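You operate a simulated robot arm through the tools that you are given. There is no shell and no other tool. Be economical: measure what you need, move in short steps, check, and stop when the job is done.

Carry out the task below with a simulated two-armed robot. There is one attempt and no reset: what you move stays moved.

TASK
Free the stuck carrier, change hands and stand it in the black cradle.
Fine: shut gate three before you free the yellow drawer's latch, and leave it shut; push the drawer shut again. Set down upright: blue carrier nine. Where these are worked on the way, their far stop is far enough and under half their travel is too little: yellow drawer.

Only the result counts: the job must be done as asked and must still hold three seconds after the hand-in. Knocking over, shifting, dropping, spilling or breaking anything else fails it.

THE ROBOT
Two 6-joint arms with two-finger parallel grippers on one trunk, on a base that drives. Base frame: it is fixed to the floor where the robot stands at the start and does not move with it; the origin is under the middle of the robot, x ahead of it, y to its left, z up. Lengths are in cm, angles in degrees, forces in N, time in s.
The left shoulder is at the start at [6, 18.7, 127.2], the right one opposite. With the tool pointing down near the work surface each hand reaches from about 26 to 62 cm from the robot's upright axis, wherever it stands, measured 20 degrees to its own side. Places, roughly: black cradle [50, -70, 70]; drawer latch [60, -70, 120]; gate five [40, -10, 60]; gate four [40, -10, 90]; gate three [40, -10, 120]; gate two [40, -10, 150]; lock of gate five [50, -10, 60]; lock of gate four [50, -10, 90]; lock of gate three [50, -10, 120]; lock of gate two [50, -10, 150]; yellow drawer [60, -50, 120]. Payload 1.57 kg a hand.
Tool frame (each hand has its own): the origin (TCP) lies between the finger pads and is the grasp point; the fingertips stand 3 cm ahead of it; z points along the fingers, y is the line along which they close. The gripper opens to 11 cm. The fingers are 2.4 cm wide and 1.2 cm thick; the gripper's body (4.8 by 11.2 cm) begins 7.8 cm behind the TCP.
Orientation is told as [roll, pitch, yaw] about the base's x, y, z axes, in that order, counted from this pose: with the fingers straight down and closing along the base's y, the tool's x points along the base's -x, its y along +y and its z along -z.

THE INTERFACE
- The arms move only by the tool step_arm. It takes "left_motion", "right_motion" or both (then of equal length, played together; a hand with none holds still); each is a list of rows, each a list of 7 numbers: the turn, a rotation vector about the base's x, y, z in degrees, then the shift along the base's x, y, z in cm, then the closure, from 0 (fully open) to 1 (shut). In form: [[ax, ay, az, x, y, z, fingers], ...]. A call has 1 to 20 rows; each row shifts and turns the commanded pose from where the row before left it. A row lasts 0.2 s, in which the tool goes at most 5 cm and 8.6 degrees; a call with a longer step from one row to the next is refused whole, and so is a gripper value outside its range. A pose out of reach is approached as far as the arm can. The call stops where the force on the tool passes 40 N (or 10 N more than at its start, if that is more) or the arm is blocked; 0.2 s more then pass. Each finger travels about 15.3 cm/s and halts on what it meets, pressing with about 33 N; the grip force reading is that of the motor and also rises with nothing between the fingers. The clock runs only during rows and for 0.2 s after the last one: add rows that do not move to give the fingers time. It gives the time, the measured TCP pose, the force on the tool (base axes), the opening and the grip force at its end, in the units of the frame above (readings bear some noise), with the torque about the TCP (base axes, N m) and any sound that the robot's microphone picked up.
- Cameras (640 x 400 px; columns grow to the right, rows downward): "scene" is now at [0.39, -3.33, 180.4]; the picture's right is [-0.48, -0.88, 0.00], its down [-0.72, 0.39, -0.58] and it looks along [0.51, -0.28, -0.82] (base axes); focal length 284 px, centre (320, 200). "left" rides on the left gripper at [7, -1.6, -14.1] in its tool frame; the picture's right is [0.23, 0.97, 0.00], its down [-0.86, 0.20, -0.48] and it looks along [-0.47, 0.11, 0.88] (tool axes); focal length 222 px, centre (320, 200). "right" rides on the right gripper at [7, 1.6, -14.1] in its tool frame; the picture's right is [-0.23, 0.97, 0.00], its down [-0.85, -0.20, -0.48] and it looks along [-0.47, -0.11, 0.88] (tool axes); focal length 222 px, centre (320, 200). There is no depth. A picture from a camera that has moved, and an enlarged one, comes with that camera's place and axes in the base frame and with its lens.
- grab_frame(camera): a new picture of that camera. No time passes.
- raise_lower(by): slides the trunk up (or, below 0, down) by that many cm; the arms and the scene camera ride with it, the base frame stays. It gives what a move gives, with no picture.
- roll_base(legs): drives the robot by 1 to 6 legs, each [ahead, left, turn to the left] in cm, cm and degrees, along the robot's own axes; the way and the turn of a leg run together, so that a leg with both is an arc; at most 150 cm and 180 degrees a leg. The arms and the cameras ride along, it lands a little off, and it stops where it bumps. It gives what a move gives.
- head_to(pan, tilt): turns the head with the scene camera to pan (to the left, within 86 degrees either way) and tilt (down, from -29 to 69), counted from straight ahead of the robot. It gives what a move gives.
- enlarge(camera, box): a new picture of the part [left, top, right, bottom] of that camera's present view, enlarged. No time passes.
- close_job(): hands the job in; it is judged then, once.

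Go step by step. Nothing tells you exact positions but the pictures and the camera data: compare them with the known pose of the tool, close in by small moves and look again before you grip or let go. The budget is 120 turns and 100 pictures, counting those below and the enlarged ones. Unless the task says otherwise, let go and move clear before handing in.

The tools are called after "Request:" as a command line: name --argument value ..., lists and objects as JSON in quotes. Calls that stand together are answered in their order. step_arm: Moves the arms, as the interface text tells. Its arguments: {"type":"object","properties":{"left_motion":{"type":"array","items":{"type":"array","items":{"type":"number"}}},"right_motion":{"type":"array","items":{"type":"array","items":{"type":"number"}}}},"required":[]} The other tools are called the same way: raise_lower (by) slides the trunk up or down; roll_base (legs) drives the base; head_to (pan, tilt) turns the head that bears the scene camera; grab_frame (camera) takes a picture; enlarge (camera, box) takes an enlarged picture of a part of a camera's view; close_job () hands the job in.

At the start:

```text
time: 0.0
left_tcp_pos: [27.9, -2.81, 145.29]
left_orientation: [0.0, -0.1, 0.0]
left_force: [0.3, -0.7, -0.2]
left_wrist_torque: [-0.01, 0.02, 0.02]
left_width: 11.0
left_grip_force: 0.1
right_tcp_pos: [25.18, -36.31, 143.44]
right_orientation: [0.0, 0.0, 0.0]
right_force: [0.3, 0.3, -0.2]
right_wrist_torque: [0.0, 0.0, 0.0]
right_width: 11.01
right_grip_force: 0.1
trunk travel left (down, up): [-90.0, 9.0]
robot x, y, heading: [0.22, -0.1, -0.0]
head pan, tilt: [-28.7, 54.7]
```

scene: 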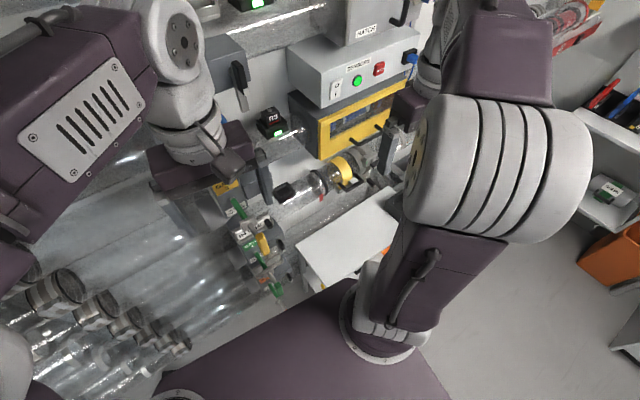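
right: 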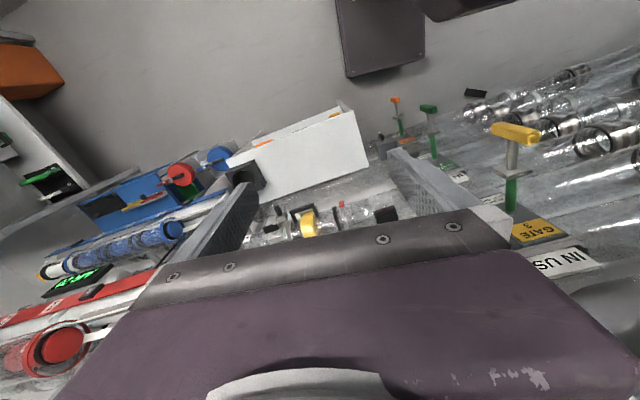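
left: 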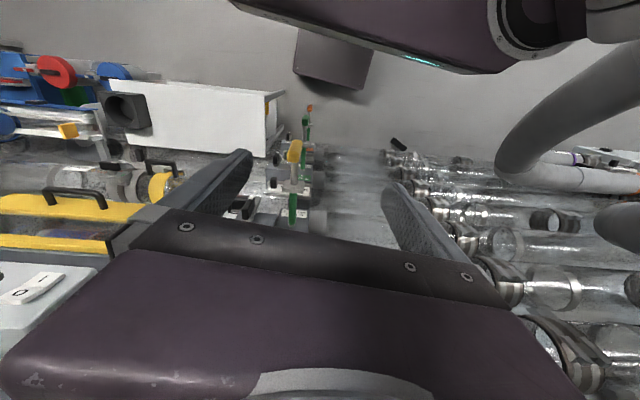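

The scene is a tube-post station with stacked gates (handles) near [40,-10] and a yellow drawer ahead right; the arms hide a lot. I look closer first.

Request:
enlarge --camera "scene" --box '[200, 0, 440, 150]'

Request:
enlarge --camera "scene" --box '[190, 150, 430, 300]'

Request:
enlarge --camera "right" --box '[0, 60, 400, 310]'

Request:
enlarge --camera "left" --box '[0, 40, 400, 290]'

```text
2.67 times, centred on (320, 75) of scene
camera zoom: at [0.39, -3.33, 180.4], right [-0.48, -0.88, 0.0], down [-0.72, 0.39, -0.58], along [0.51, -0.28, -0.82], focal length 758 px, centre (320, 533)
```

zoom: 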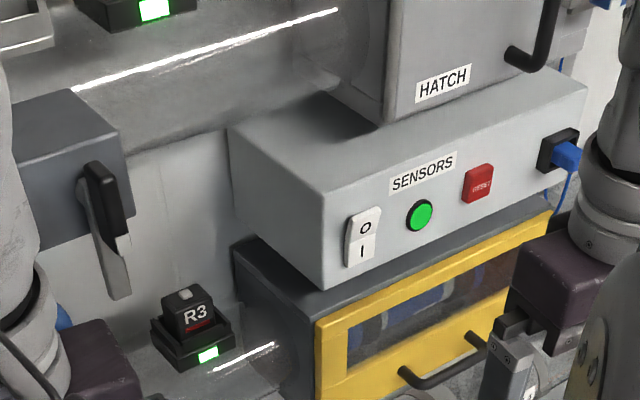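

```text
2.67 times, centred on (310, 225) of scene
camera zoom: at [0.39, -3.33, 180.4], right [-0.48, -0.88, 0.0], down [-0.72, 0.39, -0.58], along [0.51, -0.28, -0.82], focal length 758 px, centre (347, 133)
```

zoom: 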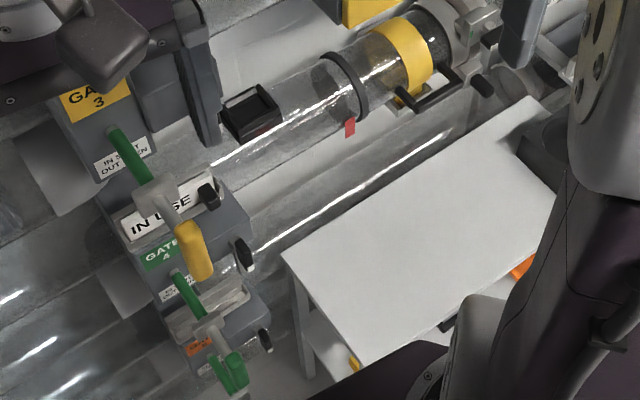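

```text
1.60 times, centred on (200, 185) of right
camera zoom: at [18.46, -34.61, 157.65], right [0.23, 0.97, 0.0], down [0.85, -0.2, 0.48], along [0.47, -0.11, -0.88], focal length 355 px, centre (512, 224)
```

zoom: 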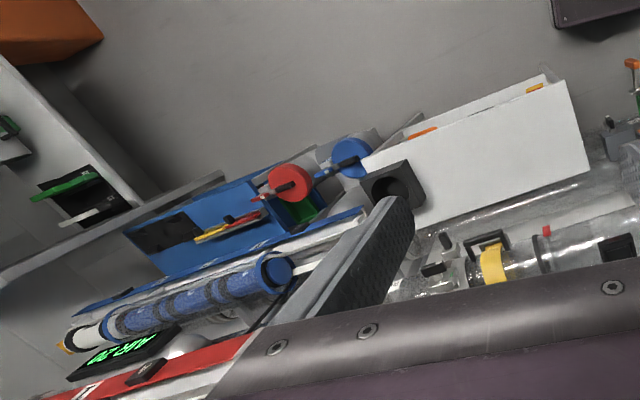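

```text
1.60 times, centred on (200, 165) of left
camera zoom: at [20.96, -4.24, 159.42], right [-0.23, 0.97, 0.0], down [0.85, 0.2, 0.48], along [0.47, 0.11, -0.88], focal length 355 px, centre (512, 256)
```

zoom: 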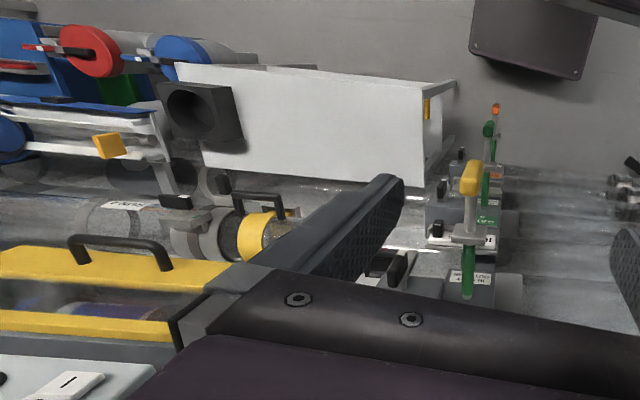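

I need a clearer overall view, so I pan the head around.

Request:
head_to --pan -50 --tilt 40

Request:
grab_frame --camera "scene"

Request:
head_to --pan 5 --tilt 40

Request:
grab_frame --camera "scene"

```text
time: 0.8
left_tcp_pos: [27.99, -2.74, 145.3]
left_orientation: [-0.1, -0.1, 0.1]
left_force: [0.1, 0.7, 0.2]
left_wrist_torque: [0.02, 0.01, 0.02]
left_width: 10.97
left_grip_force: 0.1
right_tcp_pos: [25.22, -36.31, 143.39]
right_orientation: [0.1, 0.0, 0.0]
right_force: [0.3, 1.0, -0.1]
right_wrist_torque: [-0.01, 0.03, 0.01]
right_width: 11.0
right_grip_force: 0.1
trunk travel left (down, up): [-90.0, 9.0]
robot x, y, heading: [-0.26, 0.02, -0.0]
head pan, tilt: [-50.0, 40.0]
```

```text
92 pictures are left
camera scene: at [-0.5, -6.38, 182.42], right [-0.77, -0.64, 0.0], down [-0.41, 0.49, -0.77], along [0.49, -0.59, -0.64], focal length 284 px, centre (320, 200)
```

scene: 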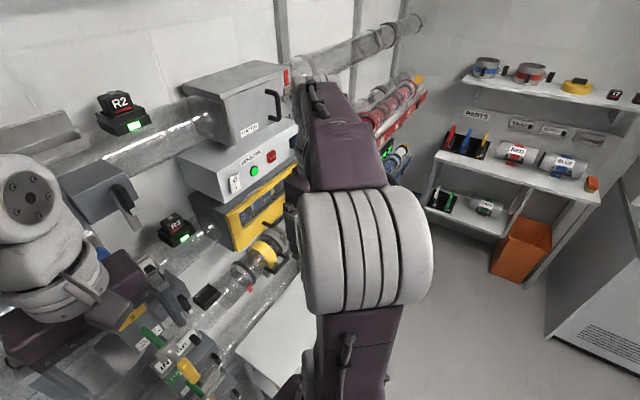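

```text
time: 2.1
left_tcp_pos: [28.08, -2.85, 145.29]
left_orientation: [0.1, -0.1, 0.0]
left_force: [-0.5, -0.1, 1.0]
left_wrist_torque: [0.0, -0.02, 0.02]
left_width: 11.0
left_grip_force: 0.1
right_tcp_pos: [25.21, -36.37, 143.45]
right_orientation: [0.0, 0.0, 0.1]
right_force: [0.1, -0.2, -0.3]
right_wrist_torque: [0.01, -0.01, 0.01]
right_width: 10.99
right_grip_force: 0.0
trunk travel left (down, up): [-90.0, 9.0]
robot x, y, heading: [0.11, -0.08, -0.1]
head pan, tilt: [5.0, 40.0]
```

```text
91 pictures are left
camera scene: at [2.5, 0.86, 182.42], right [0.09, -1.0, 0.0], down [-0.64, -0.06, -0.77], along [0.76, 0.07, -0.64], focal length 284 px, centre (320, 200)
```

scene: 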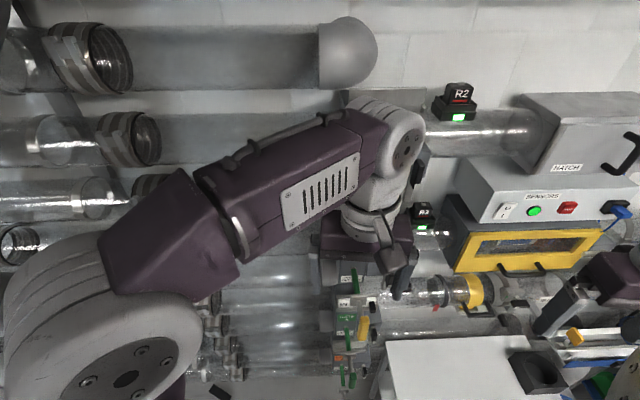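

I back away from the station for an overview (free floor is visible around).

Request:
roll_base --legs '[[-45, 0, 0]]'

Request:
head_to --pan -30 --tilt 35

Request:
grab_frame --camera "scene"

```text
time: 4.8
left_tcp_pos: [-17.1, -2.86, 145.25]
left_orientation: [0.0, 0.1, 0.3]
left_force: [0.7, 0.4, 0.3]
left_wrist_torque: [-0.01, 0.01, 0.03]
left_width: 11.01
left_grip_force: 0.1
right_tcp_pos: [-19.69, -36.33, 143.5]
right_orientation: [-0.1, 0.1, 0.2]
right_force: [-0.3, 1.1, 0.1]
right_wrist_torque: [0.0, 0.01, -0.03]
right_width: 10.98
right_grip_force: 0.0
trunk travel left (down, up): [-90.0, 9.0]
robot x, y, heading: [-45.39, 0.16, -0.1]
head pan, tilt: [5.0, 40.0]
```

```text
time: 5.8
left_tcp_pos: [-17.37, -2.77, 145.36]
left_orientation: [0.0, -0.1, 0.3]
left_force: [0.0, 0.2, 0.6]
left_wrist_torque: [-0.02, -0.01, -0.02]
left_width: 11.0
left_grip_force: 0.0
right_tcp_pos: [-19.92, -36.38, 143.49]
right_orientation: [0.0, 0.0, 0.1]
right_force: [-0.4, 0.9, 0.4]
right_wrist_torque: [0.02, -0.01, 0.0]
right_width: 11.01
right_grip_force: 0.1
trunk travel left (down, up): [-90.0, 9.0]
robot x, y, heading: [-45.51, -0.22, 0.4]
head pan, tilt: [-30.0, 35.0]
```

```text
90 pictures are left
camera scene: at [-43.7, -4.34, 183.18], right [-0.5, -0.87, 0.0], down [-0.5, 0.28, -0.82], along [0.71, -0.41, -0.57], focal length 284 px, centre (320, 200)
```

scene: 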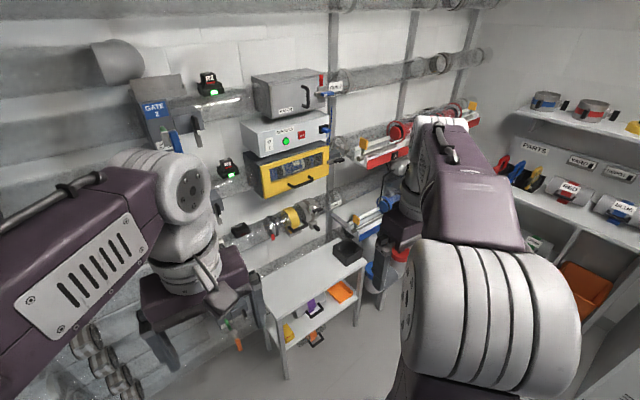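

Request:
enlarge --camera "scene" --box '[200, 50, 420, 188]'

Request:
enlarge --camera "scene" --box '[200, 170, 440, 320]'

Request:
roll_base --legs '[[0, -45, 0]]'

Request:
head_to --pan 0 --tilt 30

Request:
grab_frame --camera "scene"

```text
2.90 times, centred on (310, 119) of scene
camera zoom: at [-43.7, -4.34, 183.18], right [-0.5, -0.87, 0.0], down [-0.5, 0.28, -0.82], along [0.71, -0.41, -0.57], focal length 824 px, centre (349, 435)
```

zoom: 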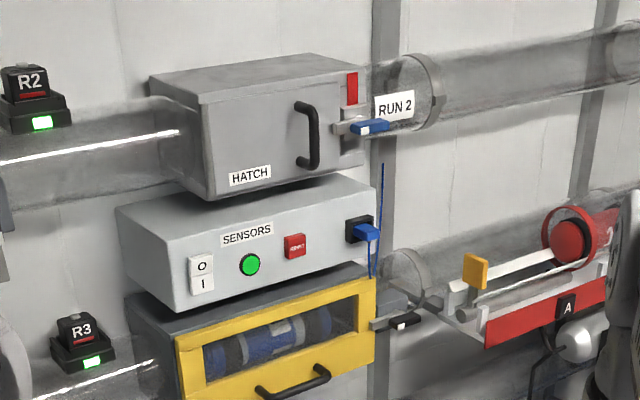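

```text
2.67 times, centred on (320, 245) of scene
camera zoom: at [-43.7, -4.34, 183.18], right [-0.5, -0.87, 0.0], down [-0.5, 0.28, -0.82], along [0.71, -0.41, -0.57], focal length 758 px, centre (320, 80)
```

zoom: 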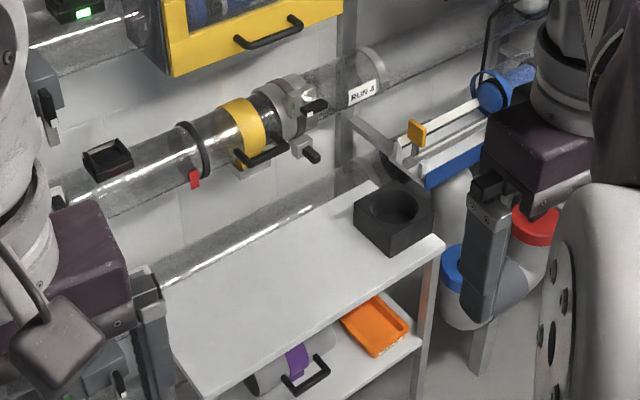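

```text
time: 8.6
left_tcp_pos: [-16.85, -47.6, 145.34]
left_orientation: [-0.1, -0.1, 0.8]
left_force: [0.6, 0.5, -0.1]
left_wrist_torque: [0.0, -0.01, 0.01]
left_width: 11.0
left_grip_force: 0.1
right_tcp_pos: [-19.12, -81.07, 143.55]
right_orientation: [-0.1, -0.2, 0.8]
right_force: [-0.5, 0.3, 0.6]
right_wrist_torque: [-0.02, -0.01, 0.0]
right_width: 11.02
right_grip_force: 0.1
trunk travel left (down, up): [-90.0, 9.0]
robot x, y, heading: [-44.8, -45.56, 1.2]
head pan, tilt: [-30.0, 35.0]
```

```text
time: 9.5
left_tcp_pos: [-16.79, -47.85, 145.4]
left_orientation: [0.0, -0.1, 0.9]
left_force: [-0.1, 0.1, 0.1]
left_wrist_torque: [-0.01, 0.03, -0.03]
left_width: 11.0
left_grip_force: 0.1
right_tcp_pos: [-19.11, -81.57, 143.41]
right_orientation: [0.0, 0.0, 0.8]
right_force: [0.2, 0.1, 0.4]
right_wrist_torque: [0.05, 0.01, 0.04]
right_width: 11.03
right_grip_force: 0.0
trunk travel left (down, up): [-90.0, 9.0]
robot x, y, heading: [-44.69, -45.52, 1.2]
head pan, tilt: [0.0, 30.0]
```

```text
87 pictures are left
camera scene: at [-41.8, -45.46, 183.96], right [0.01, -1.0, 0.0], down [-0.5, -0.01, -0.87], along [0.87, 0.01, -0.5], focal length 284 px, centre (320, 200)
```

scene: 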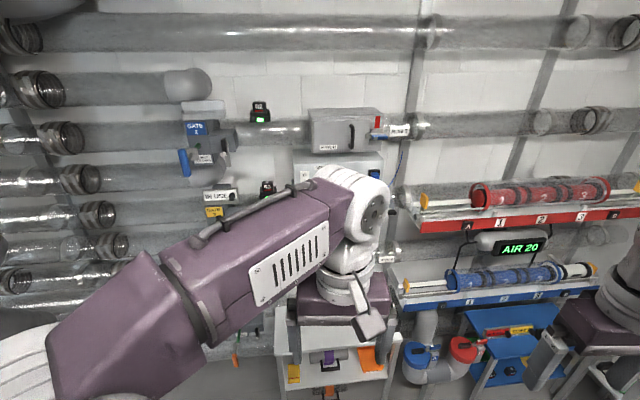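

Request:
enlarge --camera "scene" --box '[150, 80, 310, 230]'

Request:
enlarge --camera "scene" --box '[360, 150, 640, 390]'

Request:
step_arm --left_motion '[[0, 0, 0, 0, 5, 0, 0], [0, 0, 0, 0, 5, 0, 0], [0, 0, 0, 0, 5, 0, 0], [0, 0, 0, 0, 5, 0, 0], [0, 0, 0, 0, 5, 0, 0], [0, 0, 0, 0, 5, 0, 0], [0, 0, 0, -3, 4, -3, 0]]'

Request:
grab_frame --camera "scene"

```text
2.67 times, centred on (230, 155) of scene
camera zoom: at [-41.8, -45.46, 183.96], right [0.01, -1.0, 0.0], down [-0.5, -0.01, -0.87], along [0.87, 0.01, -0.5], focal length 758 px, centre (560, 320)
```

zoom: 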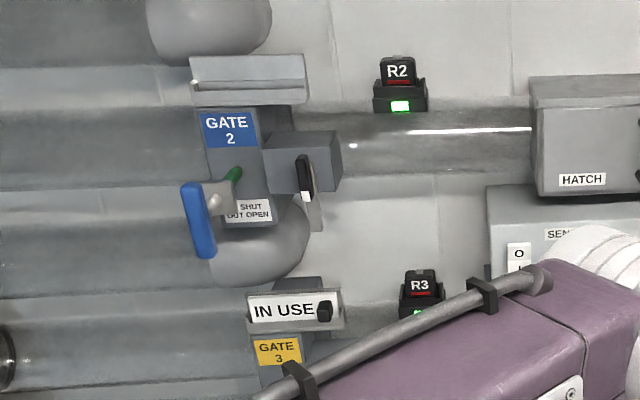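

```text
1.67 times, centred on (500, 270) of scene
camera zoom: at [-41.8, -45.46, 183.96], right [0.01, -1.0, 0.0], down [-0.5, -0.01, -0.87], along [0.87, 0.01, -0.5], focal length 474 px, centre (20, 83)
```

zoom: 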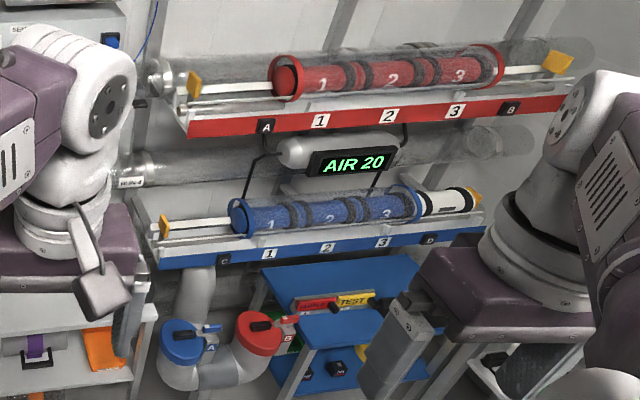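

```text
refused: row 7 steps farther than a row can; nothing moved
```

```text
84 pictures are left
camera scene: at [-41.8, -45.46, 183.96], right [0.01, -1.0, 0.0], down [-0.5, -0.01, -0.87], along [0.87, 0.01, -0.5], focal length 284 px, centre (320, 200)
```

scene: 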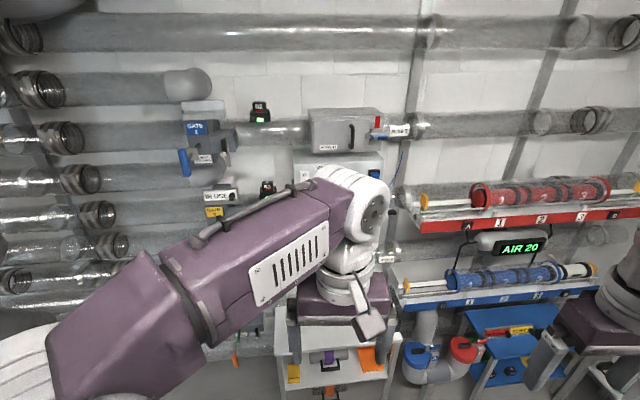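

Gate handles pull out to open and push in to shut; each has a dark lever box beside it. I clear the left arm and look again.

Request:
step_arm --left_motion '[[0, 0, 0, 0, 5, 0, 0], [0, 0, 0, 0, 5, 0, 0], [0, 0, 0, 0, 5, 0, 0], [0, 0, 0, 0, 5, 0, 0], [0, 0, 0, 0, 5, 0, 0], [0, 0, 0, 0, 5, 0, 0], [0, 0, 0, 0, 5, 0, 0]]'

Request:
grab_frame --camera "scene"

```text
time: 11.1
left_tcp_pos: [-16.92, -12.64, 145.02]
left_orientation: [0.0, 0.0, 0.8]
left_force: [-0.5, 0.6, -0.6]
left_wrist_torque: [-0.04, 0.01, 0.01]
left_width: 10.99
left_grip_force: 0.0
right_tcp_pos: [-19.01, -81.23, 143.59]
right_orientation: [-0.1, 0.0, 0.8]
right_force: [0.4, -0.5, 0.6]
right_wrist_torque: [-0.03, 0.0, 0.0]
right_width: 11.02
right_grip_force: 0.0
trunk travel left (down, up): [-90.0, 9.0]
robot x, y, heading: [-44.84, -45.82, 0.9]
head pan, tilt: [0.0, 30.0]
```

```text
83 pictures are left
camera scene: at [-41.69, -45.12, 183.96], right [0.01, -1.0, 0.0], down [-0.5, -0.01, -0.87], along [0.87, 0.01, -0.5], focal length 284 px, centre (320, 200)
```

scene: 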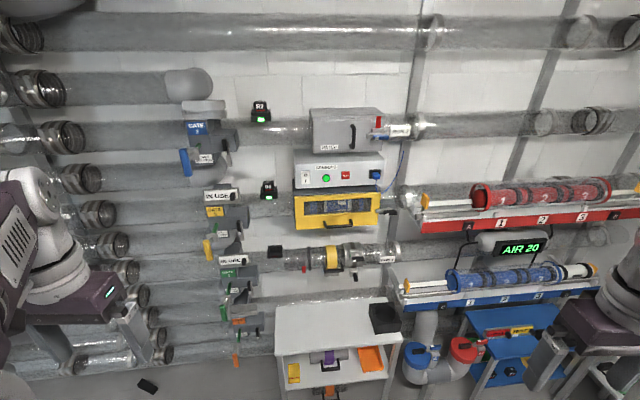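

Now the whole station is visible; I zoom on gate three, the drawer and the cradle.

Request:
enlarge --camera "scene" --box '[180, 170, 280, 260]'

Request:
enlarge --camera "scene" --box '[280, 140, 420, 240]'

Request:
enlarge --camera "scene" --box '[260, 230, 420, 400]'

```text
4.44 times, centred on (230, 215) of scene
camera zoom: at [-41.69, -45.12, 183.96], right [0.01, -1.0, 0.0], down [-0.5, -0.01, -0.87], along [0.87, 0.01, -0.5], focal length 1264 px, centre (720, 133)
```

zoom: 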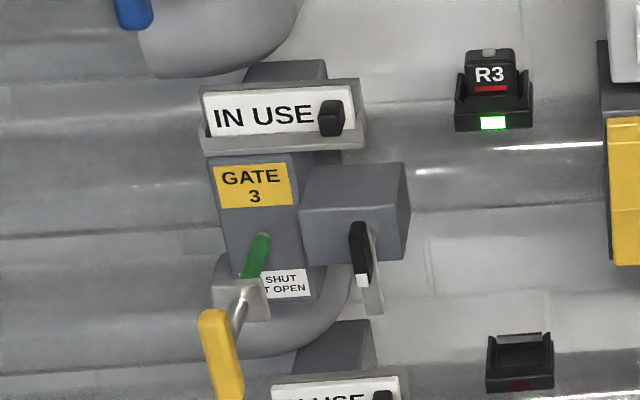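

```text
4.00 times, centred on (350, 190) of scene
camera zoom: at [-41.69, -45.12, 183.96], right [0.01, -1.0, 0.0], down [-0.5, -0.01, -0.87], along [0.87, 0.01, -0.5], focal length 1137 px, centre (200, 240)
```

zoom: 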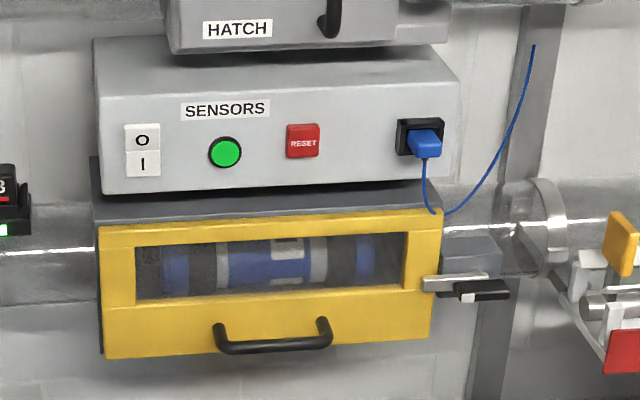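

```text
2.35 times, centred on (340, 315) of scene
camera zoom: at [-41.69, -45.12, 183.96], right [0.01, -1.0, 0.0], down [-0.5, -0.01, -0.87], along [0.87, 0.01, -0.5], focal length 669 px, centre (273, -71)
```

zoom: 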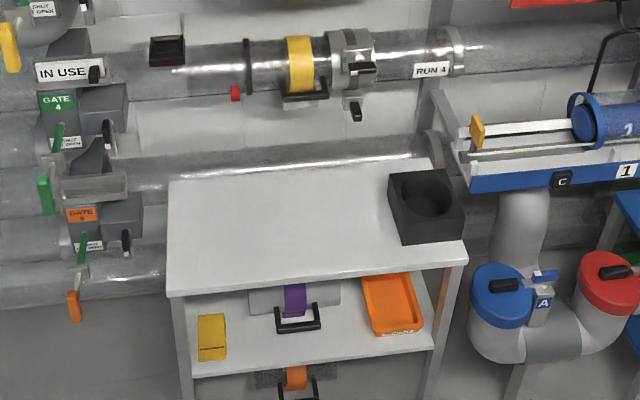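

Gate three's yellow handle is at about (32, -6, 122), drawn out (open); the black cradle is a block with a round bore on the table. I drive closer with gate three before the left arm and look for its lock state.

Request:
roll_base --legs '[[24, 22, -1]]'

Request:
head_to --pan 20 --tilt 45

Request:
grab_frame --camera "scene"

```text
time: 13.3
left_tcp_pos: [7.57, 8.8, 145.1]
left_orientation: [0.0, -0.2, -0.2]
left_force: [0.2, -0.6, 0.3]
left_wrist_torque: [0.01, -0.05, 0.04]
left_width: 11.0
left_grip_force: 0.0
right_tcp_pos: [4.18, -59.78, 143.47]
right_orientation: [0.0, -0.1, -0.3]
right_force: [-0.2, -0.5, 0.5]
right_wrist_torque: [0.02, -0.04, -0.03]
right_width: 11.04
right_grip_force: 0.0
trunk travel left (down, up): [-90.0, 9.0]
robot x, y, heading: [-20.57, -23.11, -0.1]
head pan, tilt: [0.0, 30.0]
```

```text
time: 14.1
left_tcp_pos: [7.67, 9.0, 144.97]
left_orientation: [0.0, -0.2, -0.3]
left_force: [-0.2, -0.3, 0.6]
left_wrist_torque: [-0.01, 0.0, 0.03]
left_width: 11.02
left_grip_force: 0.1
right_tcp_pos: [4.36, -59.35, 143.42]
right_orientation: [0.1, 0.0, -0.4]
right_force: [0.5, -0.2, -0.5]
right_wrist_torque: [0.03, -0.01, 0.04]
right_width: 11.01
right_grip_force: 0.1
trunk travel left (down, up): [-90.0, 9.0]
robot x, y, heading: [-20.45, -22.98, -0.1]
head pan, tilt: [20.0, 45.0]
```

```text
79 pictures are left
camera scene: at [-18.99, -20.11, 181.7], right [0.34, -0.94, 0.0], down [-0.67, -0.24, -0.71], along [0.67, 0.24, -0.71], focal length 284 px, centre (320, 200)
```

scene: 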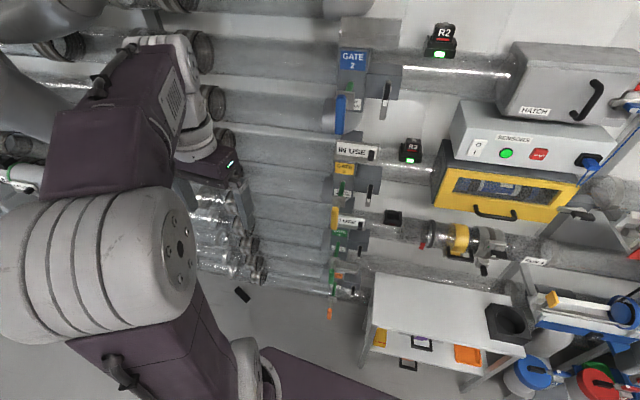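

Request:
enlarge --camera "scene" --box '[310, 20, 410, 120]'

Request:
enlarge --camera "scene" --box '[310, 130, 420, 250]'

Request:
enlarge --camera "scene" --box '[420, 80, 620, 230]'

```text
4.00 times, centred on (360, 70) of scene
camera zoom: at [-18.99, -20.11, 181.7], right [0.34, -0.94, 0.0], down [-0.67, -0.24, -0.71], along [0.67, 0.24, -0.71], focal length 1137 px, centre (160, 720)
```

zoom: 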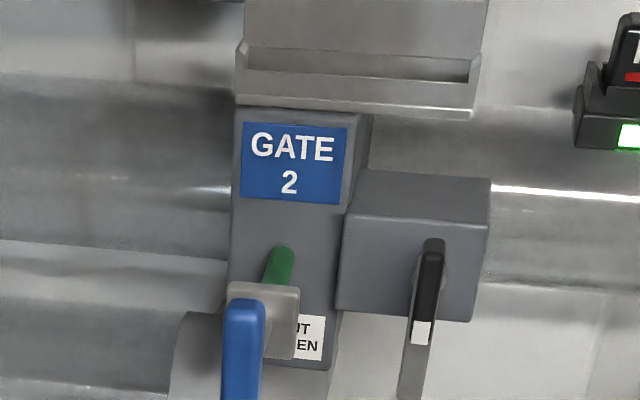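

```text
3.33 times, centred on (365, 190) of scene
camera zoom: at [-18.99, -20.11, 181.7], right [0.34, -0.94, 0.0], down [-0.67, -0.24, -0.71], along [0.67, 0.24, -0.71], focal length 948 px, centre (170, 233)
```

zoom: 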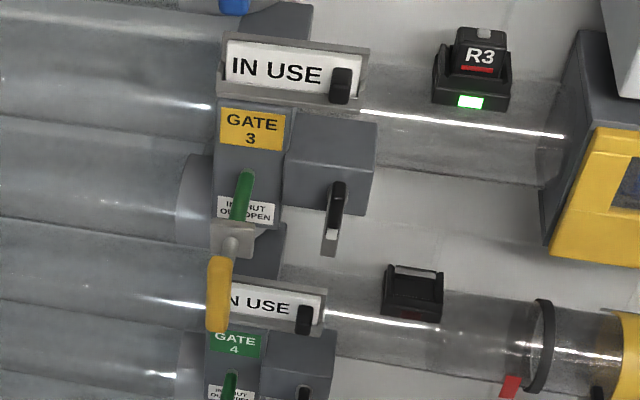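

```text
2.67 times, centred on (520, 155) of scene
camera zoom: at [-18.99, -20.11, 181.7], right [0.34, -0.94, 0.0], down [-0.67, -0.24, -0.71], along [0.67, 0.24, -0.71], focal length 758 px, centre (-213, 320)
```

zoom: 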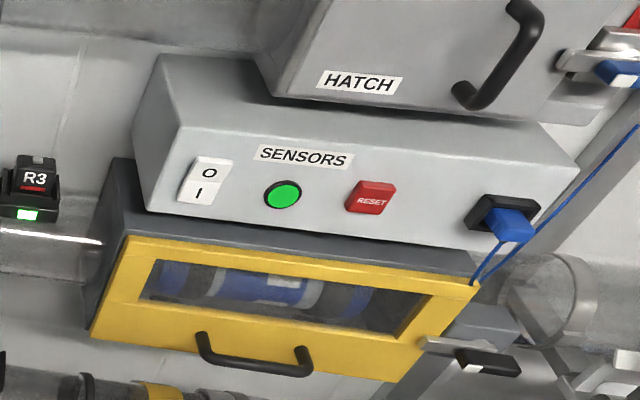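

Gate three's handle bar is at x≈32.5, y≈-6, z 116–126, gate face at x≈50. I close the left hand, turn it to point forward and bring it up before the handle.

Request:
step_arm --left_motion '[[0, -7.5, 0, 1.4, -1.25, -2, 1], [0, -7.5, 0, 1.4, -1.25, -2, 1], [0, -7.5, 0, 1.4, -1.25, -2, 1], [0, -7.5, 0, 1.4, -1.25, -2, 1], [0, -7.5, 0, 1.4, -1.25, -2, 1], [0, -7.5, 0, 1.4, -1.25, -2, 1], [0, -7.5, 0, 1.4, -1.25, -2, 1], [0, -7.5, 0, 1.4, -1.25, -2, 1], [0, -7.5, 0, 1.4, -1.25, -2, 1], [0, -7.5, 0, 1.4, -1.25, -2, 1], [0, -7.5, 0, 1.4, -1.25, -2, 1], [0, -7.5, 0, 1.4, -1.25, -2, 1], [0, 0, 0, 0, 0, 0, 1], [0, 0, 0, 0, 0, 0, 1]]'

Request:
grab_frame --camera "scene"

Request:
grab_frame --camera "left"

```text
time: 17.1
left_tcp_pos: [35.3, 1.36, 135.49]
left_orientation: [-74.7, -85.8, 73.1]
left_force: [0.4, 0.3, -0.4]
left_wrist_torque: [0.0, -0.01, 0.01]
left_width: 0.0
left_grip_force: 21.2
left hand out of reach, approached as far as the arm can: row 4, 6, 7, 8, 9, 10, 11, 12
right_tcp_pos: [4.14, -59.6, 143.5]
right_orientation: [0.0, -0.1, -0.2]
right_force: [-0.2, 0.1, -0.3]
right_wrist_torque: [0.02, -0.03, -0.02]
right_width: 11.01
right_grip_force: 0.1
trunk travel left (down, up): [-90.0, 9.0]
robot x, y, heading: [-20.84, -22.99, -0.1]
head pan, tilt: [20.0, 45.0]
```

```text
75 pictures are left
camera scene: at [-19.32, -20.23, 181.7], right [0.34, -0.94, 0.0], down [-0.66, -0.24, -0.71], along [0.67, 0.24, -0.71], focal length 284 px, centre (320, 200)
```

scene: 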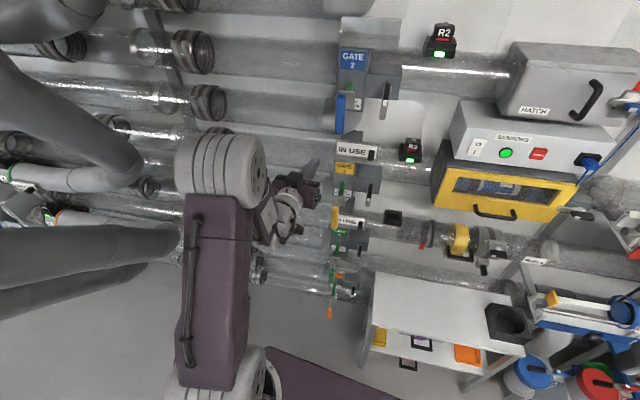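

```text
74 pictures are left
camera left: at [20.89, -0.12, 128.92], right [0.02, 0.96, -0.3], down [-0.45, 0.27, 0.85], along [0.89, 0.12, 0.44], focal length 222 px, centre (320, 200)
```

left: 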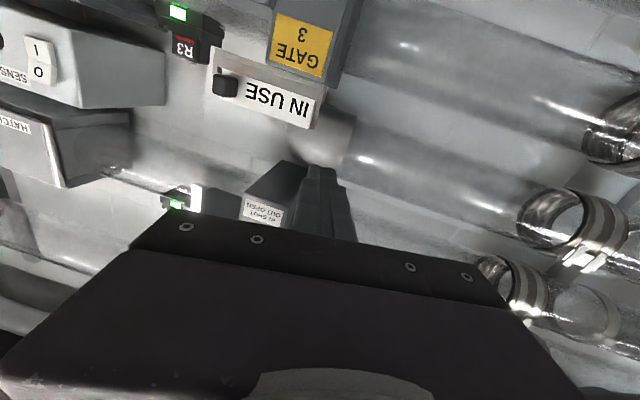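

The hand can't come that close to the body, so it stopped farther forward and higher. I back the base up by 16 cm and then set the pose.

Request:
roll_base --legs '[[-16, 0, 0]]'

Request:
step_arm --left_motion '[[0, 0, 0, 0, 0, 0, 1]]'

```text
time: 18.5
left_tcp_pos: [19.98, 1.44, 135.29]
left_orientation: [-70.7, -85.7, 69.1]
left_force: [0.5, 0.6, 0.0]
left_wrist_torque: [0.0, -0.01, 0.03]
left_width: 0.01
left_grip_force: 21.1
right_tcp_pos: [-11.35, -59.47, 143.46]
right_orientation: [0.0, 0.1, -0.4]
right_force: [-0.4, 0.2, -0.6]
right_wrist_torque: [0.01, 0.0, -0.01]
right_width: 11.01
right_grip_force: 0.0
trunk travel left (down, up): [-90.0, 9.0]
robot x, y, heading: [-36.38, -22.98, -0.4]
head pan, tilt: [20.0, 45.0]
```

```text
time: 18.9
left_tcp_pos: [19.55, 1.46, 135.5]
left_orientation: [-73.5, -85.8, 72.0]
left_force: [-0.8, -0.8, 0.2]
left_wrist_torque: [0.03, 0.02, -0.01]
left_width: 0.03
left_grip_force: 21.8
right_tcp_pos: [-11.79, -59.45, 143.5]
right_orientation: [0.0, 0.0, -0.4]
right_force: [-0.3, -0.2, -0.3]
right_wrist_torque: [-0.04, 0.0, 0.01]
right_width: 10.98
right_grip_force: 0.0
trunk travel left (down, up): [-90.0, 9.0]
robot x, y, heading: [-36.76, -22.85, -0.4]
head pan, tilt: [20.0, 45.0]
```

Request:
step_arm --left_motion '[[0, 0, 0, 1.1, -1.9, -3.6, 1], [0, 0, 0, 1.1, -1.9, -3.6, 1], [0, 0, 0, 1.1, -1.9, -3.6, 1], [0, 0, 0, 1.1, -1.8, -3.7, 1], [0, 0, 0, 0, 0, 0, 1]]'

Request:
grab_frame --camera "left"

Request:
grab_frame --camera "scene"

```text
time: 20.1
left_tcp_pos: [26.15, 2.22, 123.55]
left_orientation: [-74.9, -84.6, 72.4]
left_force: [0.4, 0.1, -0.2]
left_wrist_torque: [0.0, -0.01, 0.05]
left_width: 0.01
left_grip_force: 21.5
left hand out of reach, approached as far as the arm can: row 1, 2, 3, 4
right_tcp_pos: [-11.66, -59.5, 143.56]
right_orientation: [0.0, 0.0, -0.3]
right_force: [-0.9, -1.0, 0.6]
right_wrist_torque: [-0.03, -0.01, 0.0]
right_width: 11.0
right_grip_force: 0.1
trunk travel left (down, up): [-90.0, 9.0]
robot x, y, heading: [-36.61, -23.37, -0.4]
head pan, tilt: [20.0, 45.0]
```

```text
73 pictures are left
camera left: at [11.85, 0.86, 117.09], right [0.04, 0.95, -0.31], down [-0.44, 0.3, 0.84], along [0.89, 0.11, 0.43], focal length 222 px, centre (320, 200)
```

left: 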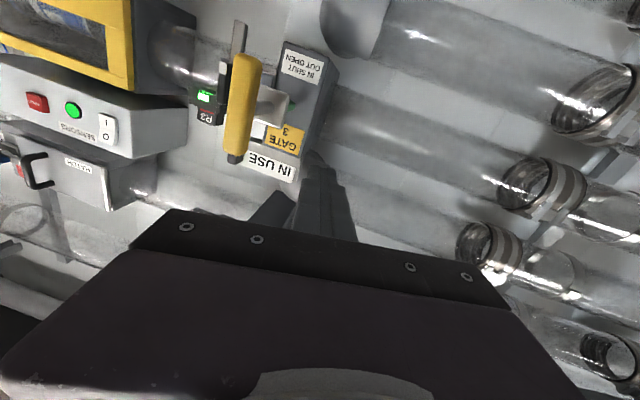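

```text
72 pictures are left
camera scene: at [-35.01, -20.08, 181.7], right [0.34, -0.94, 0.0], down [-0.67, -0.24, -0.71], along [0.67, 0.24, -0.71], focal length 284 px, centre (320, 200)
```

scene: 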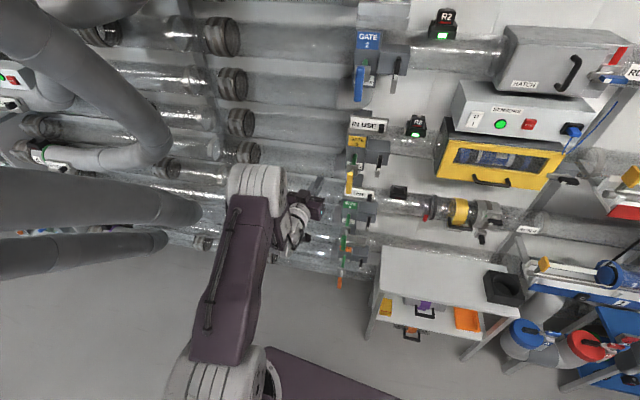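

Request:
roll_base --legs '[[-8, 0, 0]]'

Request:
step_arm --left_motion '[[0, 0, 0, 1.2, -2, -0.6, 1], [0, 0, 0, 1.2, -2, -0.6, 1], [0, 0, 0, 1.2, -2, -0.6, 1], [0, 0, 0, 1.2, -2, -0.6, 1], [0, 0, 0, 0, 0, 0, 1]]'

Request:
grab_frame --camera "left"

```text
time: 21.2
left_tcp_pos: [19.24, 2.39, 123.15]
left_orientation: [-70.7, -84.6, 68.0]
left_force: [0.4, -0.4, 0.0]
left_wrist_torque: [0.03, -0.01, 0.01]
left_width: 0.0
left_grip_force: 21.0
right_tcp_pos: [-18.58, -59.54, 143.18]
right_orientation: [0.0, 0.4, -0.4]
right_force: [1.6, 0.6, 0.3]
right_wrist_torque: [0.0, 0.08, -0.02]
right_width: 10.99
right_grip_force: 0.1
trunk travel left (down, up): [-90.0, 9.0]
robot x, y, heading: [-44.91, -22.94, -0.6]
head pan, tilt: [20.0, 45.0]
```

```text
time: 22.4
left_tcp_pos: [21.53, 1.78, 120.88]
left_orientation: [-73.4, -84.6, 69.8]
left_force: [-0.2, 0.2, 0.0]
left_wrist_torque: [0.02, -0.02, 0.02]
left_width: 0.01
left_grip_force: 20.9
left hand out of reach, approached as far as the arm can: row 1, 2, 3, 4
right_tcp_pos: [-19.17, -59.35, 143.51]
right_orientation: [0.0, 0.1, -0.4]
right_force: [0.1, -0.4, -0.8]
right_wrist_torque: [0.04, 0.04, -0.01]
right_width: 11.0
right_grip_force: 0.0
trunk travel left (down, up): [-90.0, 9.0]
robot x, y, heading: [-44.54, -22.77, -0.5]
head pan, tilt: [20.0, 45.0]
```

```text
71 pictures are left
camera left: at [7.01, 0.62, 114.51], right [0.05, 0.95, -0.31], down [-0.44, 0.3, 0.85], along [0.9, 0.09, 0.43], focal length 222 px, centre (320, 200)
```

left: 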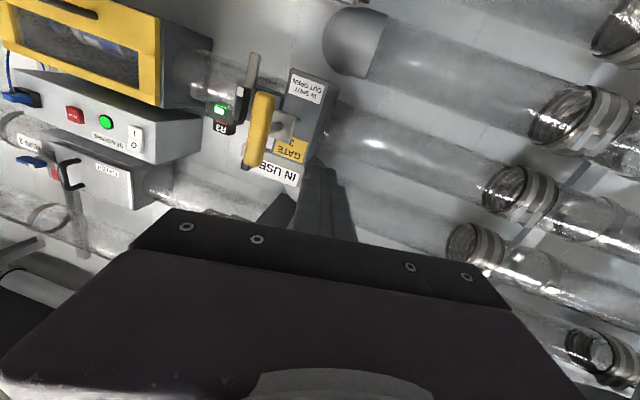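

The straight-forward pose is awkward for the arm; I'll tilt the hand to about 50° instead, which still clears gate two's handle.

Request:
step_arm --left_motion '[[0, 7, 0, 0, -0.5, 0, 1], [0, 7, 0, 0, -1, 0, 1], [0, 7, 0, 0, -1.5, 0, 1], [0, 7, 0, 0, -1.5, 0, 1], [0, 7, 0, 0, -1.5, 0, 1], [0, 0, 0, 0, -1.8, 0, 1], [0, 0, 0, 0, 0, 0, 1]]'

Request:
grab_frame --camera "left"

```text
time: 24.0
left_tcp_pos: [21.5, -3.95, 121.37]
left_orientation: [-10.0, -52.8, 8.6]
left_force: [-0.7, 0.3, -0.3]
left_wrist_torque: [0.01, -0.02, -0.02]
left_width: 0.0
left_grip_force: 21.5
left hand out of reach, approached as far as the arm can: row 1, 2, 3, 6
right_tcp_pos: [-19.63, -59.41, 143.52]
right_orientation: [0.0, 0.0, -0.4]
right_force: [-0.6, 0.5, 0.2]
right_wrist_torque: [0.01, 0.01, -0.02]
right_width: 10.97
right_grip_force: 0.0
trunk travel left (down, up): [-90.0, 9.0]
robot x, y, heading: [-44.65, -22.8, -0.3]
head pan, tilt: [20.0, 45.0]
```

```text
70 pictures are left
camera left: at [6.07, -5.26, 124.35], right [-0.14, 0.95, -0.28], down [0.13, 0.3, 0.94], along [0.98, 0.1, -0.16], focal length 222 px, centre (320, 200)
```

left: 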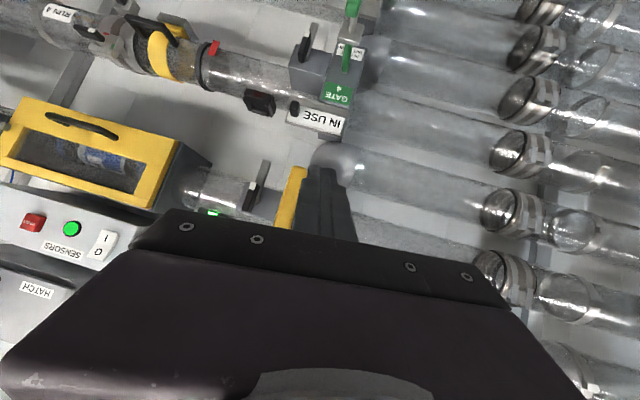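

Request:
step_arm --left_motion '[[0, 0, 0, -3, 0, 0, 1], [0, 0, 0, -3, 0, 0, 1], [0, 0, 0, 0, -1, 0, 1], [0, 0, 0, 0, -1.2, 0, 1], [0, 0, 0, 0, 0, 0, 1]]'

```text
time: 25.2
left_tcp_pos: [16.42, -2.82, 122.45]
left_orientation: [-10.1, -52.9, 8.5]
left_force: [-0.1, -0.6, 0.0]
left_wrist_torque: [0.01, 0.04, 0.0]
left_width: 0.0
left_grip_force: 20.5
left hand out of reach, approached as far as the arm can: row 1, 2, 3, 4
right_tcp_pos: [-19.52, -59.37, 143.51]
right_orientation: [0.1, 0.0, -0.4]
right_force: [-0.4, -0.2, -0.2]
right_wrist_torque: [0.02, -0.01, 0.03]
right_width: 11.0
right_grip_force: 0.0
trunk travel left (down, up): [-90.0, 9.0]
robot x, y, heading: [-44.74, -22.76, -0.2]
head pan, tilt: [20.0, 45.0]
```

Request:
step_arm --left_motion '[[0, 0, 0, 2.5, -1, -0.5, 1], [0, 0, 0, 2.5, -1, -0.5, 1], [0, 0, 0, 2.5, -1, -0.5, 1], [0, 0, 0, 0, 0, 0, 1]]'

```text
time: 26.2
left_tcp_pos: [24.29, -5.21, 121.18]
left_orientation: [-10.2, -52.8, 8.6]
left_force: [0.0, -0.5, -0.5]
left_wrist_torque: [0.01, 0.0, -0.07]
left_width: 0.0
left_grip_force: 21.2
left hand out of reach, approached as far as the arm can: row 1, 3
right_tcp_pos: [-19.62, -59.52, 143.46]
right_orientation: [0.1, -0.1, -0.4]
right_force: [-0.4, -0.3, -0.1]
right_wrist_torque: [0.0, -0.04, -0.02]
right_width: 10.99
right_grip_force: 0.0
trunk travel left (down, up): [-90.0, 9.0]
robot x, y, heading: [-44.7, -22.45, -0.2]
head pan, tilt: [20.0, 45.0]
```

Request:
step_arm --left_motion '[[0, 0, 0, 1.5, -0.5, 0.5, 1], [0, 0, 0, 1.5, -0.5, 0.5, 1], [0, 0, 0, 0, 0, 0, 1]]'

Request:
enlarge --camera "left" --box '[200, 80, 440, 230]'

Request:
enlarge --camera "scene" --box '[260, 100, 460, 250]'

```text
time: 27.0
left_tcp_pos: [27.21, -6.09, 122.17]
left_orientation: [-9.6, -53.0, 8.6]
left_force: [0.3, -0.1, -1.1]
left_wrist_torque: [-0.03, 0.0, 0.0]
left_width: 0.0
left_grip_force: 21.4
right_tcp_pos: [-19.59, -59.43, 143.56]
right_orientation: [0.0, -0.1, -0.4]
right_force: [-0.2, 0.1, 0.8]
right_wrist_torque: [0.0, -0.04, 0.01]
right_width: 10.99
right_grip_force: 0.1
trunk travel left (down, up): [-90.0, 9.0]
robot x, y, heading: [-44.6, -22.8, -0.1]
head pan, tilt: [20.0, 45.0]
```

```text
2.67 times, centred on (320, 155) of left
camera zoom: at [11.71, -7.51, 125.12], right [-0.15, 0.95, -0.28], down [0.12, 0.3, 0.95], along [0.98, 0.11, -0.16], focal length 592 px, centre (320, 320)
```

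zoom: 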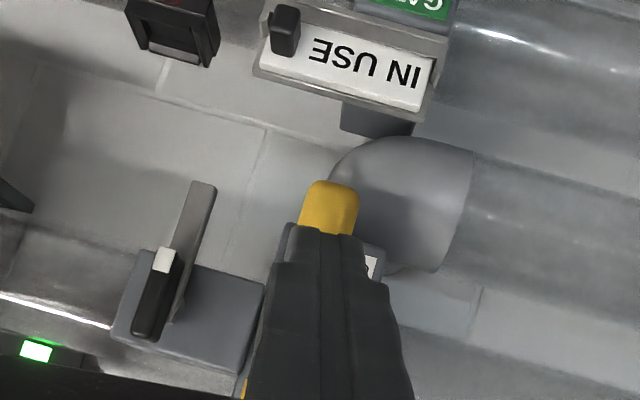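

```text
2.67 times, centred on (360, 175) of scene
camera zoom: at [-42.87, -19.99, 181.7], right [0.34, -0.94, 0.0], down [-0.67, -0.24, -0.71], along [0.67, 0.24, -0.71], focal length 758 px, centre (213, 267)
```

zoom: 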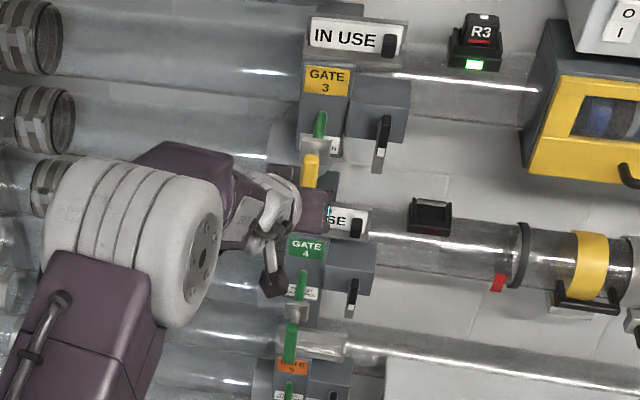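

The closed fingertips are lined up behind the yellow bar. I push it in gently.

Request:
step_arm --left_motion '[[0, 0, 0, 1.5, 0, 0, 1], [0, 0, 0, 1.5, 0, 0, 1], [0, 0, 0, 1.5, 0, 0, 1], [0, 0, 0, 1.5, 0, 0, 1], [0, 0, 0, 1.5, 0, 0, 1]]'

Request:
enlarge --camera "scene" --box '[260, 100, 460, 250]'

```text
time: 28.2
left_tcp_pos: [33.7, -7.85, 122.29]
left_orientation: [-12.9, -53.3, 7.8]
left_force: [-2.1, -1.8, 2.8]
left_wrist_torque: [0.03, 0.01, -0.02]
left_width: 0.0
left_grip_force: 20.9
left hand out of reach, approached as far as the arm can: row 2, 3, 4, 5
right_tcp_pos: [-19.3, -59.49, 143.43]
right_orientation: [0.0, 0.1, -0.4]
right_force: [0.2, 0.3, 0.6]
right_wrist_torque: [0.01, 0.02, -0.05]
right_width: 11.0
right_grip_force: 0.0
trunk travel left (down, up): [-90.0, 9.0]
robot x, y, heading: [-44.29, -23.14, -0.5]
head pan, tilt: [20.0, 45.0]
```

```text
2.67 times, centred on (360, 175) of scene
camera zoom: at [-42.65, -20.05, 181.7], right [0.33, -0.94, 0.0], down [-0.67, -0.24, -0.71], along [0.67, 0.24, -0.71], focal length 758 px, centre (213, 267)
```

zoom: 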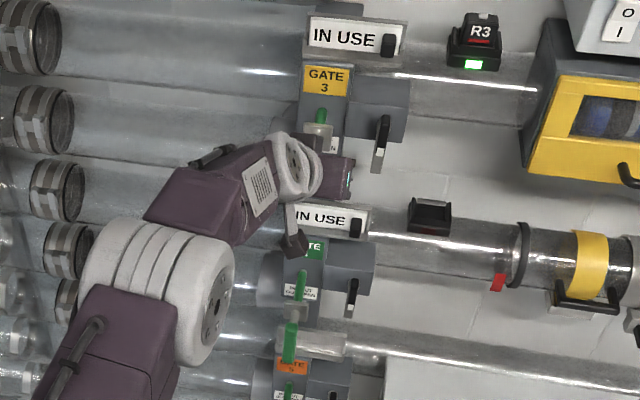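

The bar moves freely. The arm is near its far limit, so I let the base carry it forward a bit.

Request:
roll_base --legs '[[4, 0.8, 0]]'

Request:
enlarge --camera "scene" --box '[260, 80, 460, 230]'

Request:
enlarge --camera "left" --box '[200, 80, 440, 230]'

```text
time: 29.1
left_tcp_pos: [36.79, -6.82, 122.82]
left_orientation: [-12.9, -53.7, 8.1]
left_force: [-0.6, 0.4, 0.5]
left_wrist_torque: [0.0, -0.01, 0.03]
left_width: 0.02
left_grip_force: 21.5
right_tcp_pos: [-16.26, -58.6, 143.47]
right_orientation: [0.0, -0.4, -0.4]
right_force: [-0.2, -1.1, 0.5]
right_wrist_torque: [-0.01, -0.05, -0.01]
right_width: 11.01
right_grip_force: 0.1
trunk travel left (down, up): [-90.0, 9.0]
robot x, y, heading: [-40.86, -22.15, -0.2]
head pan, tilt: [20.0, 45.0]
```

```text
2.67 times, centred on (360, 155) of scene
camera zoom: at [-39.78, -19.29, 181.7], right [0.34, -0.94, 0.0], down [-0.66, -0.24, -0.71], along [0.67, 0.24, -0.7], focal length 758 px, centre (213, 320)
```

zoom: 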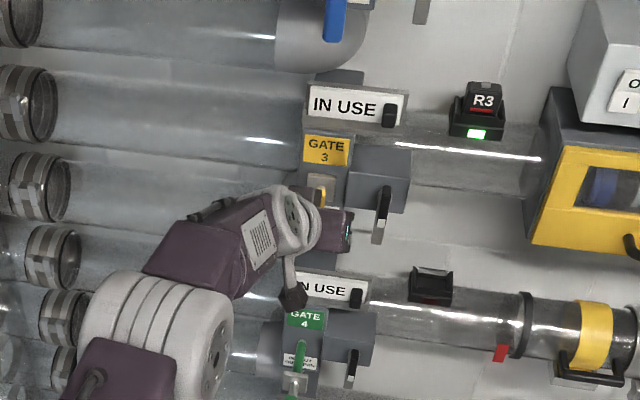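

```text
2.67 times, centred on (320, 155) of left
camera zoom: at [21.17, -7.24, 125.5], right [-0.09, 0.95, -0.31], down [0.12, 0.32, 0.94], along [0.99, 0.05, -0.15], focal length 592 px, centre (320, 320)
```

zoom: 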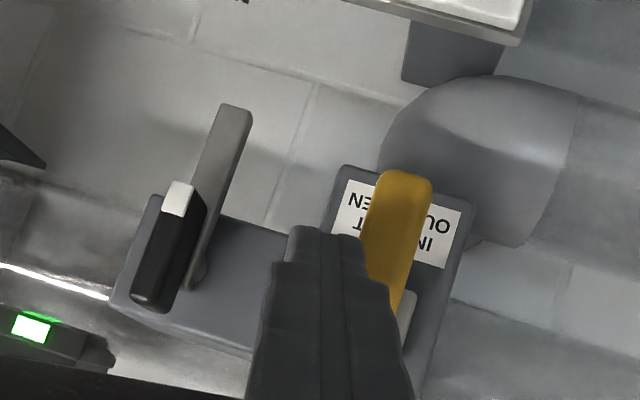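

The finger is slipping off to the right side of the bar. I back off, shift left and look.

Request:
step_arm --left_motion '[[0, 0, 0, -2, 0, 0, 1], [0, 0, 0, -2, 0, 0, 1], [0, 0, 0, -1, 1, 0, 1], [0, 0, 0, 0, 1, 0, 1], [0, 0, 0, 0, 0, 0, 1]]'

Request:
enlarge --camera "left" --box '[200, 80, 440, 230]'

Request:
enlarge --camera "scene" --box '[260, 80, 460, 230]'

```text
time: 30.3
left_tcp_pos: [33.16, -4.93, 122.52]
left_orientation: [-12.9, -53.4, 7.9]
left_force: [0.1, -1.5, -0.1]
left_wrist_torque: [0.0, 0.03, 0.01]
left_width: 0.02
left_grip_force: 20.8
left hand out of reach, approached as far as the arm can: row 2
right_tcp_pos: [-15.66, -58.8, 143.42]
right_orientation: [-0.2, 0.1, -0.4]
right_force: [-1.1, -0.2, 0.2]
right_wrist_torque: [0.01, -0.03, 0.01]
right_width: 11.01
right_grip_force: 0.2
trunk travel left (down, up): [-90.0, 9.0]
robot x, y, heading: [-40.53, -22.16, -0.5]
head pan, tilt: [20.0, 45.0]
```

```text
2.67 times, centred on (320, 155) of left
camera zoom: at [17.55, -5.38, 125.22], right [-0.09, 0.95, -0.31], down [0.13, 0.32, 0.94], along [0.99, 0.05, -0.15], focal length 592 px, centre (320, 320)
```

zoom: 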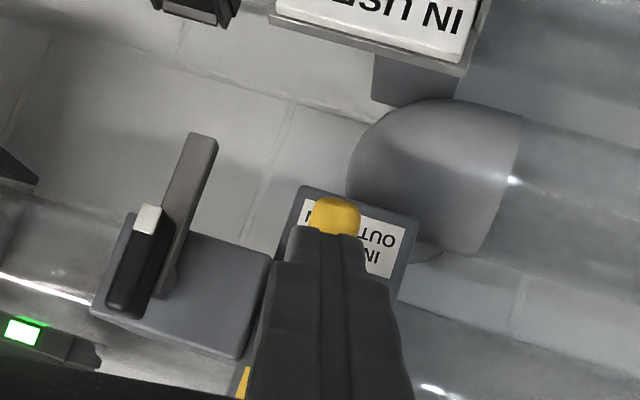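

```text
2.67 times, centred on (360, 155) of scene
camera zoom: at [-38.95, -19.31, 181.7], right [0.34, -0.94, 0.0], down [-0.67, -0.24, -0.71], along [0.67, 0.24, -0.71], focal length 758 px, centre (213, 320)
```

zoom: 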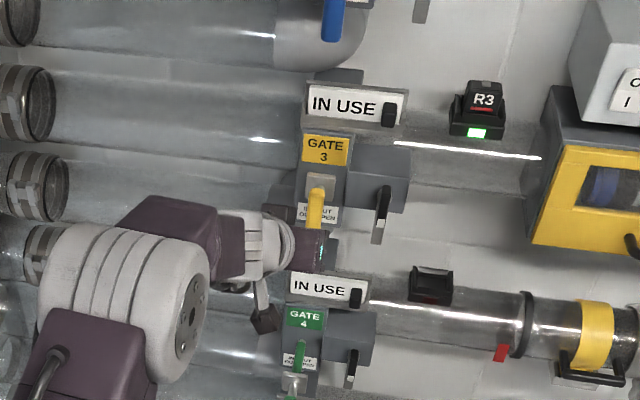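

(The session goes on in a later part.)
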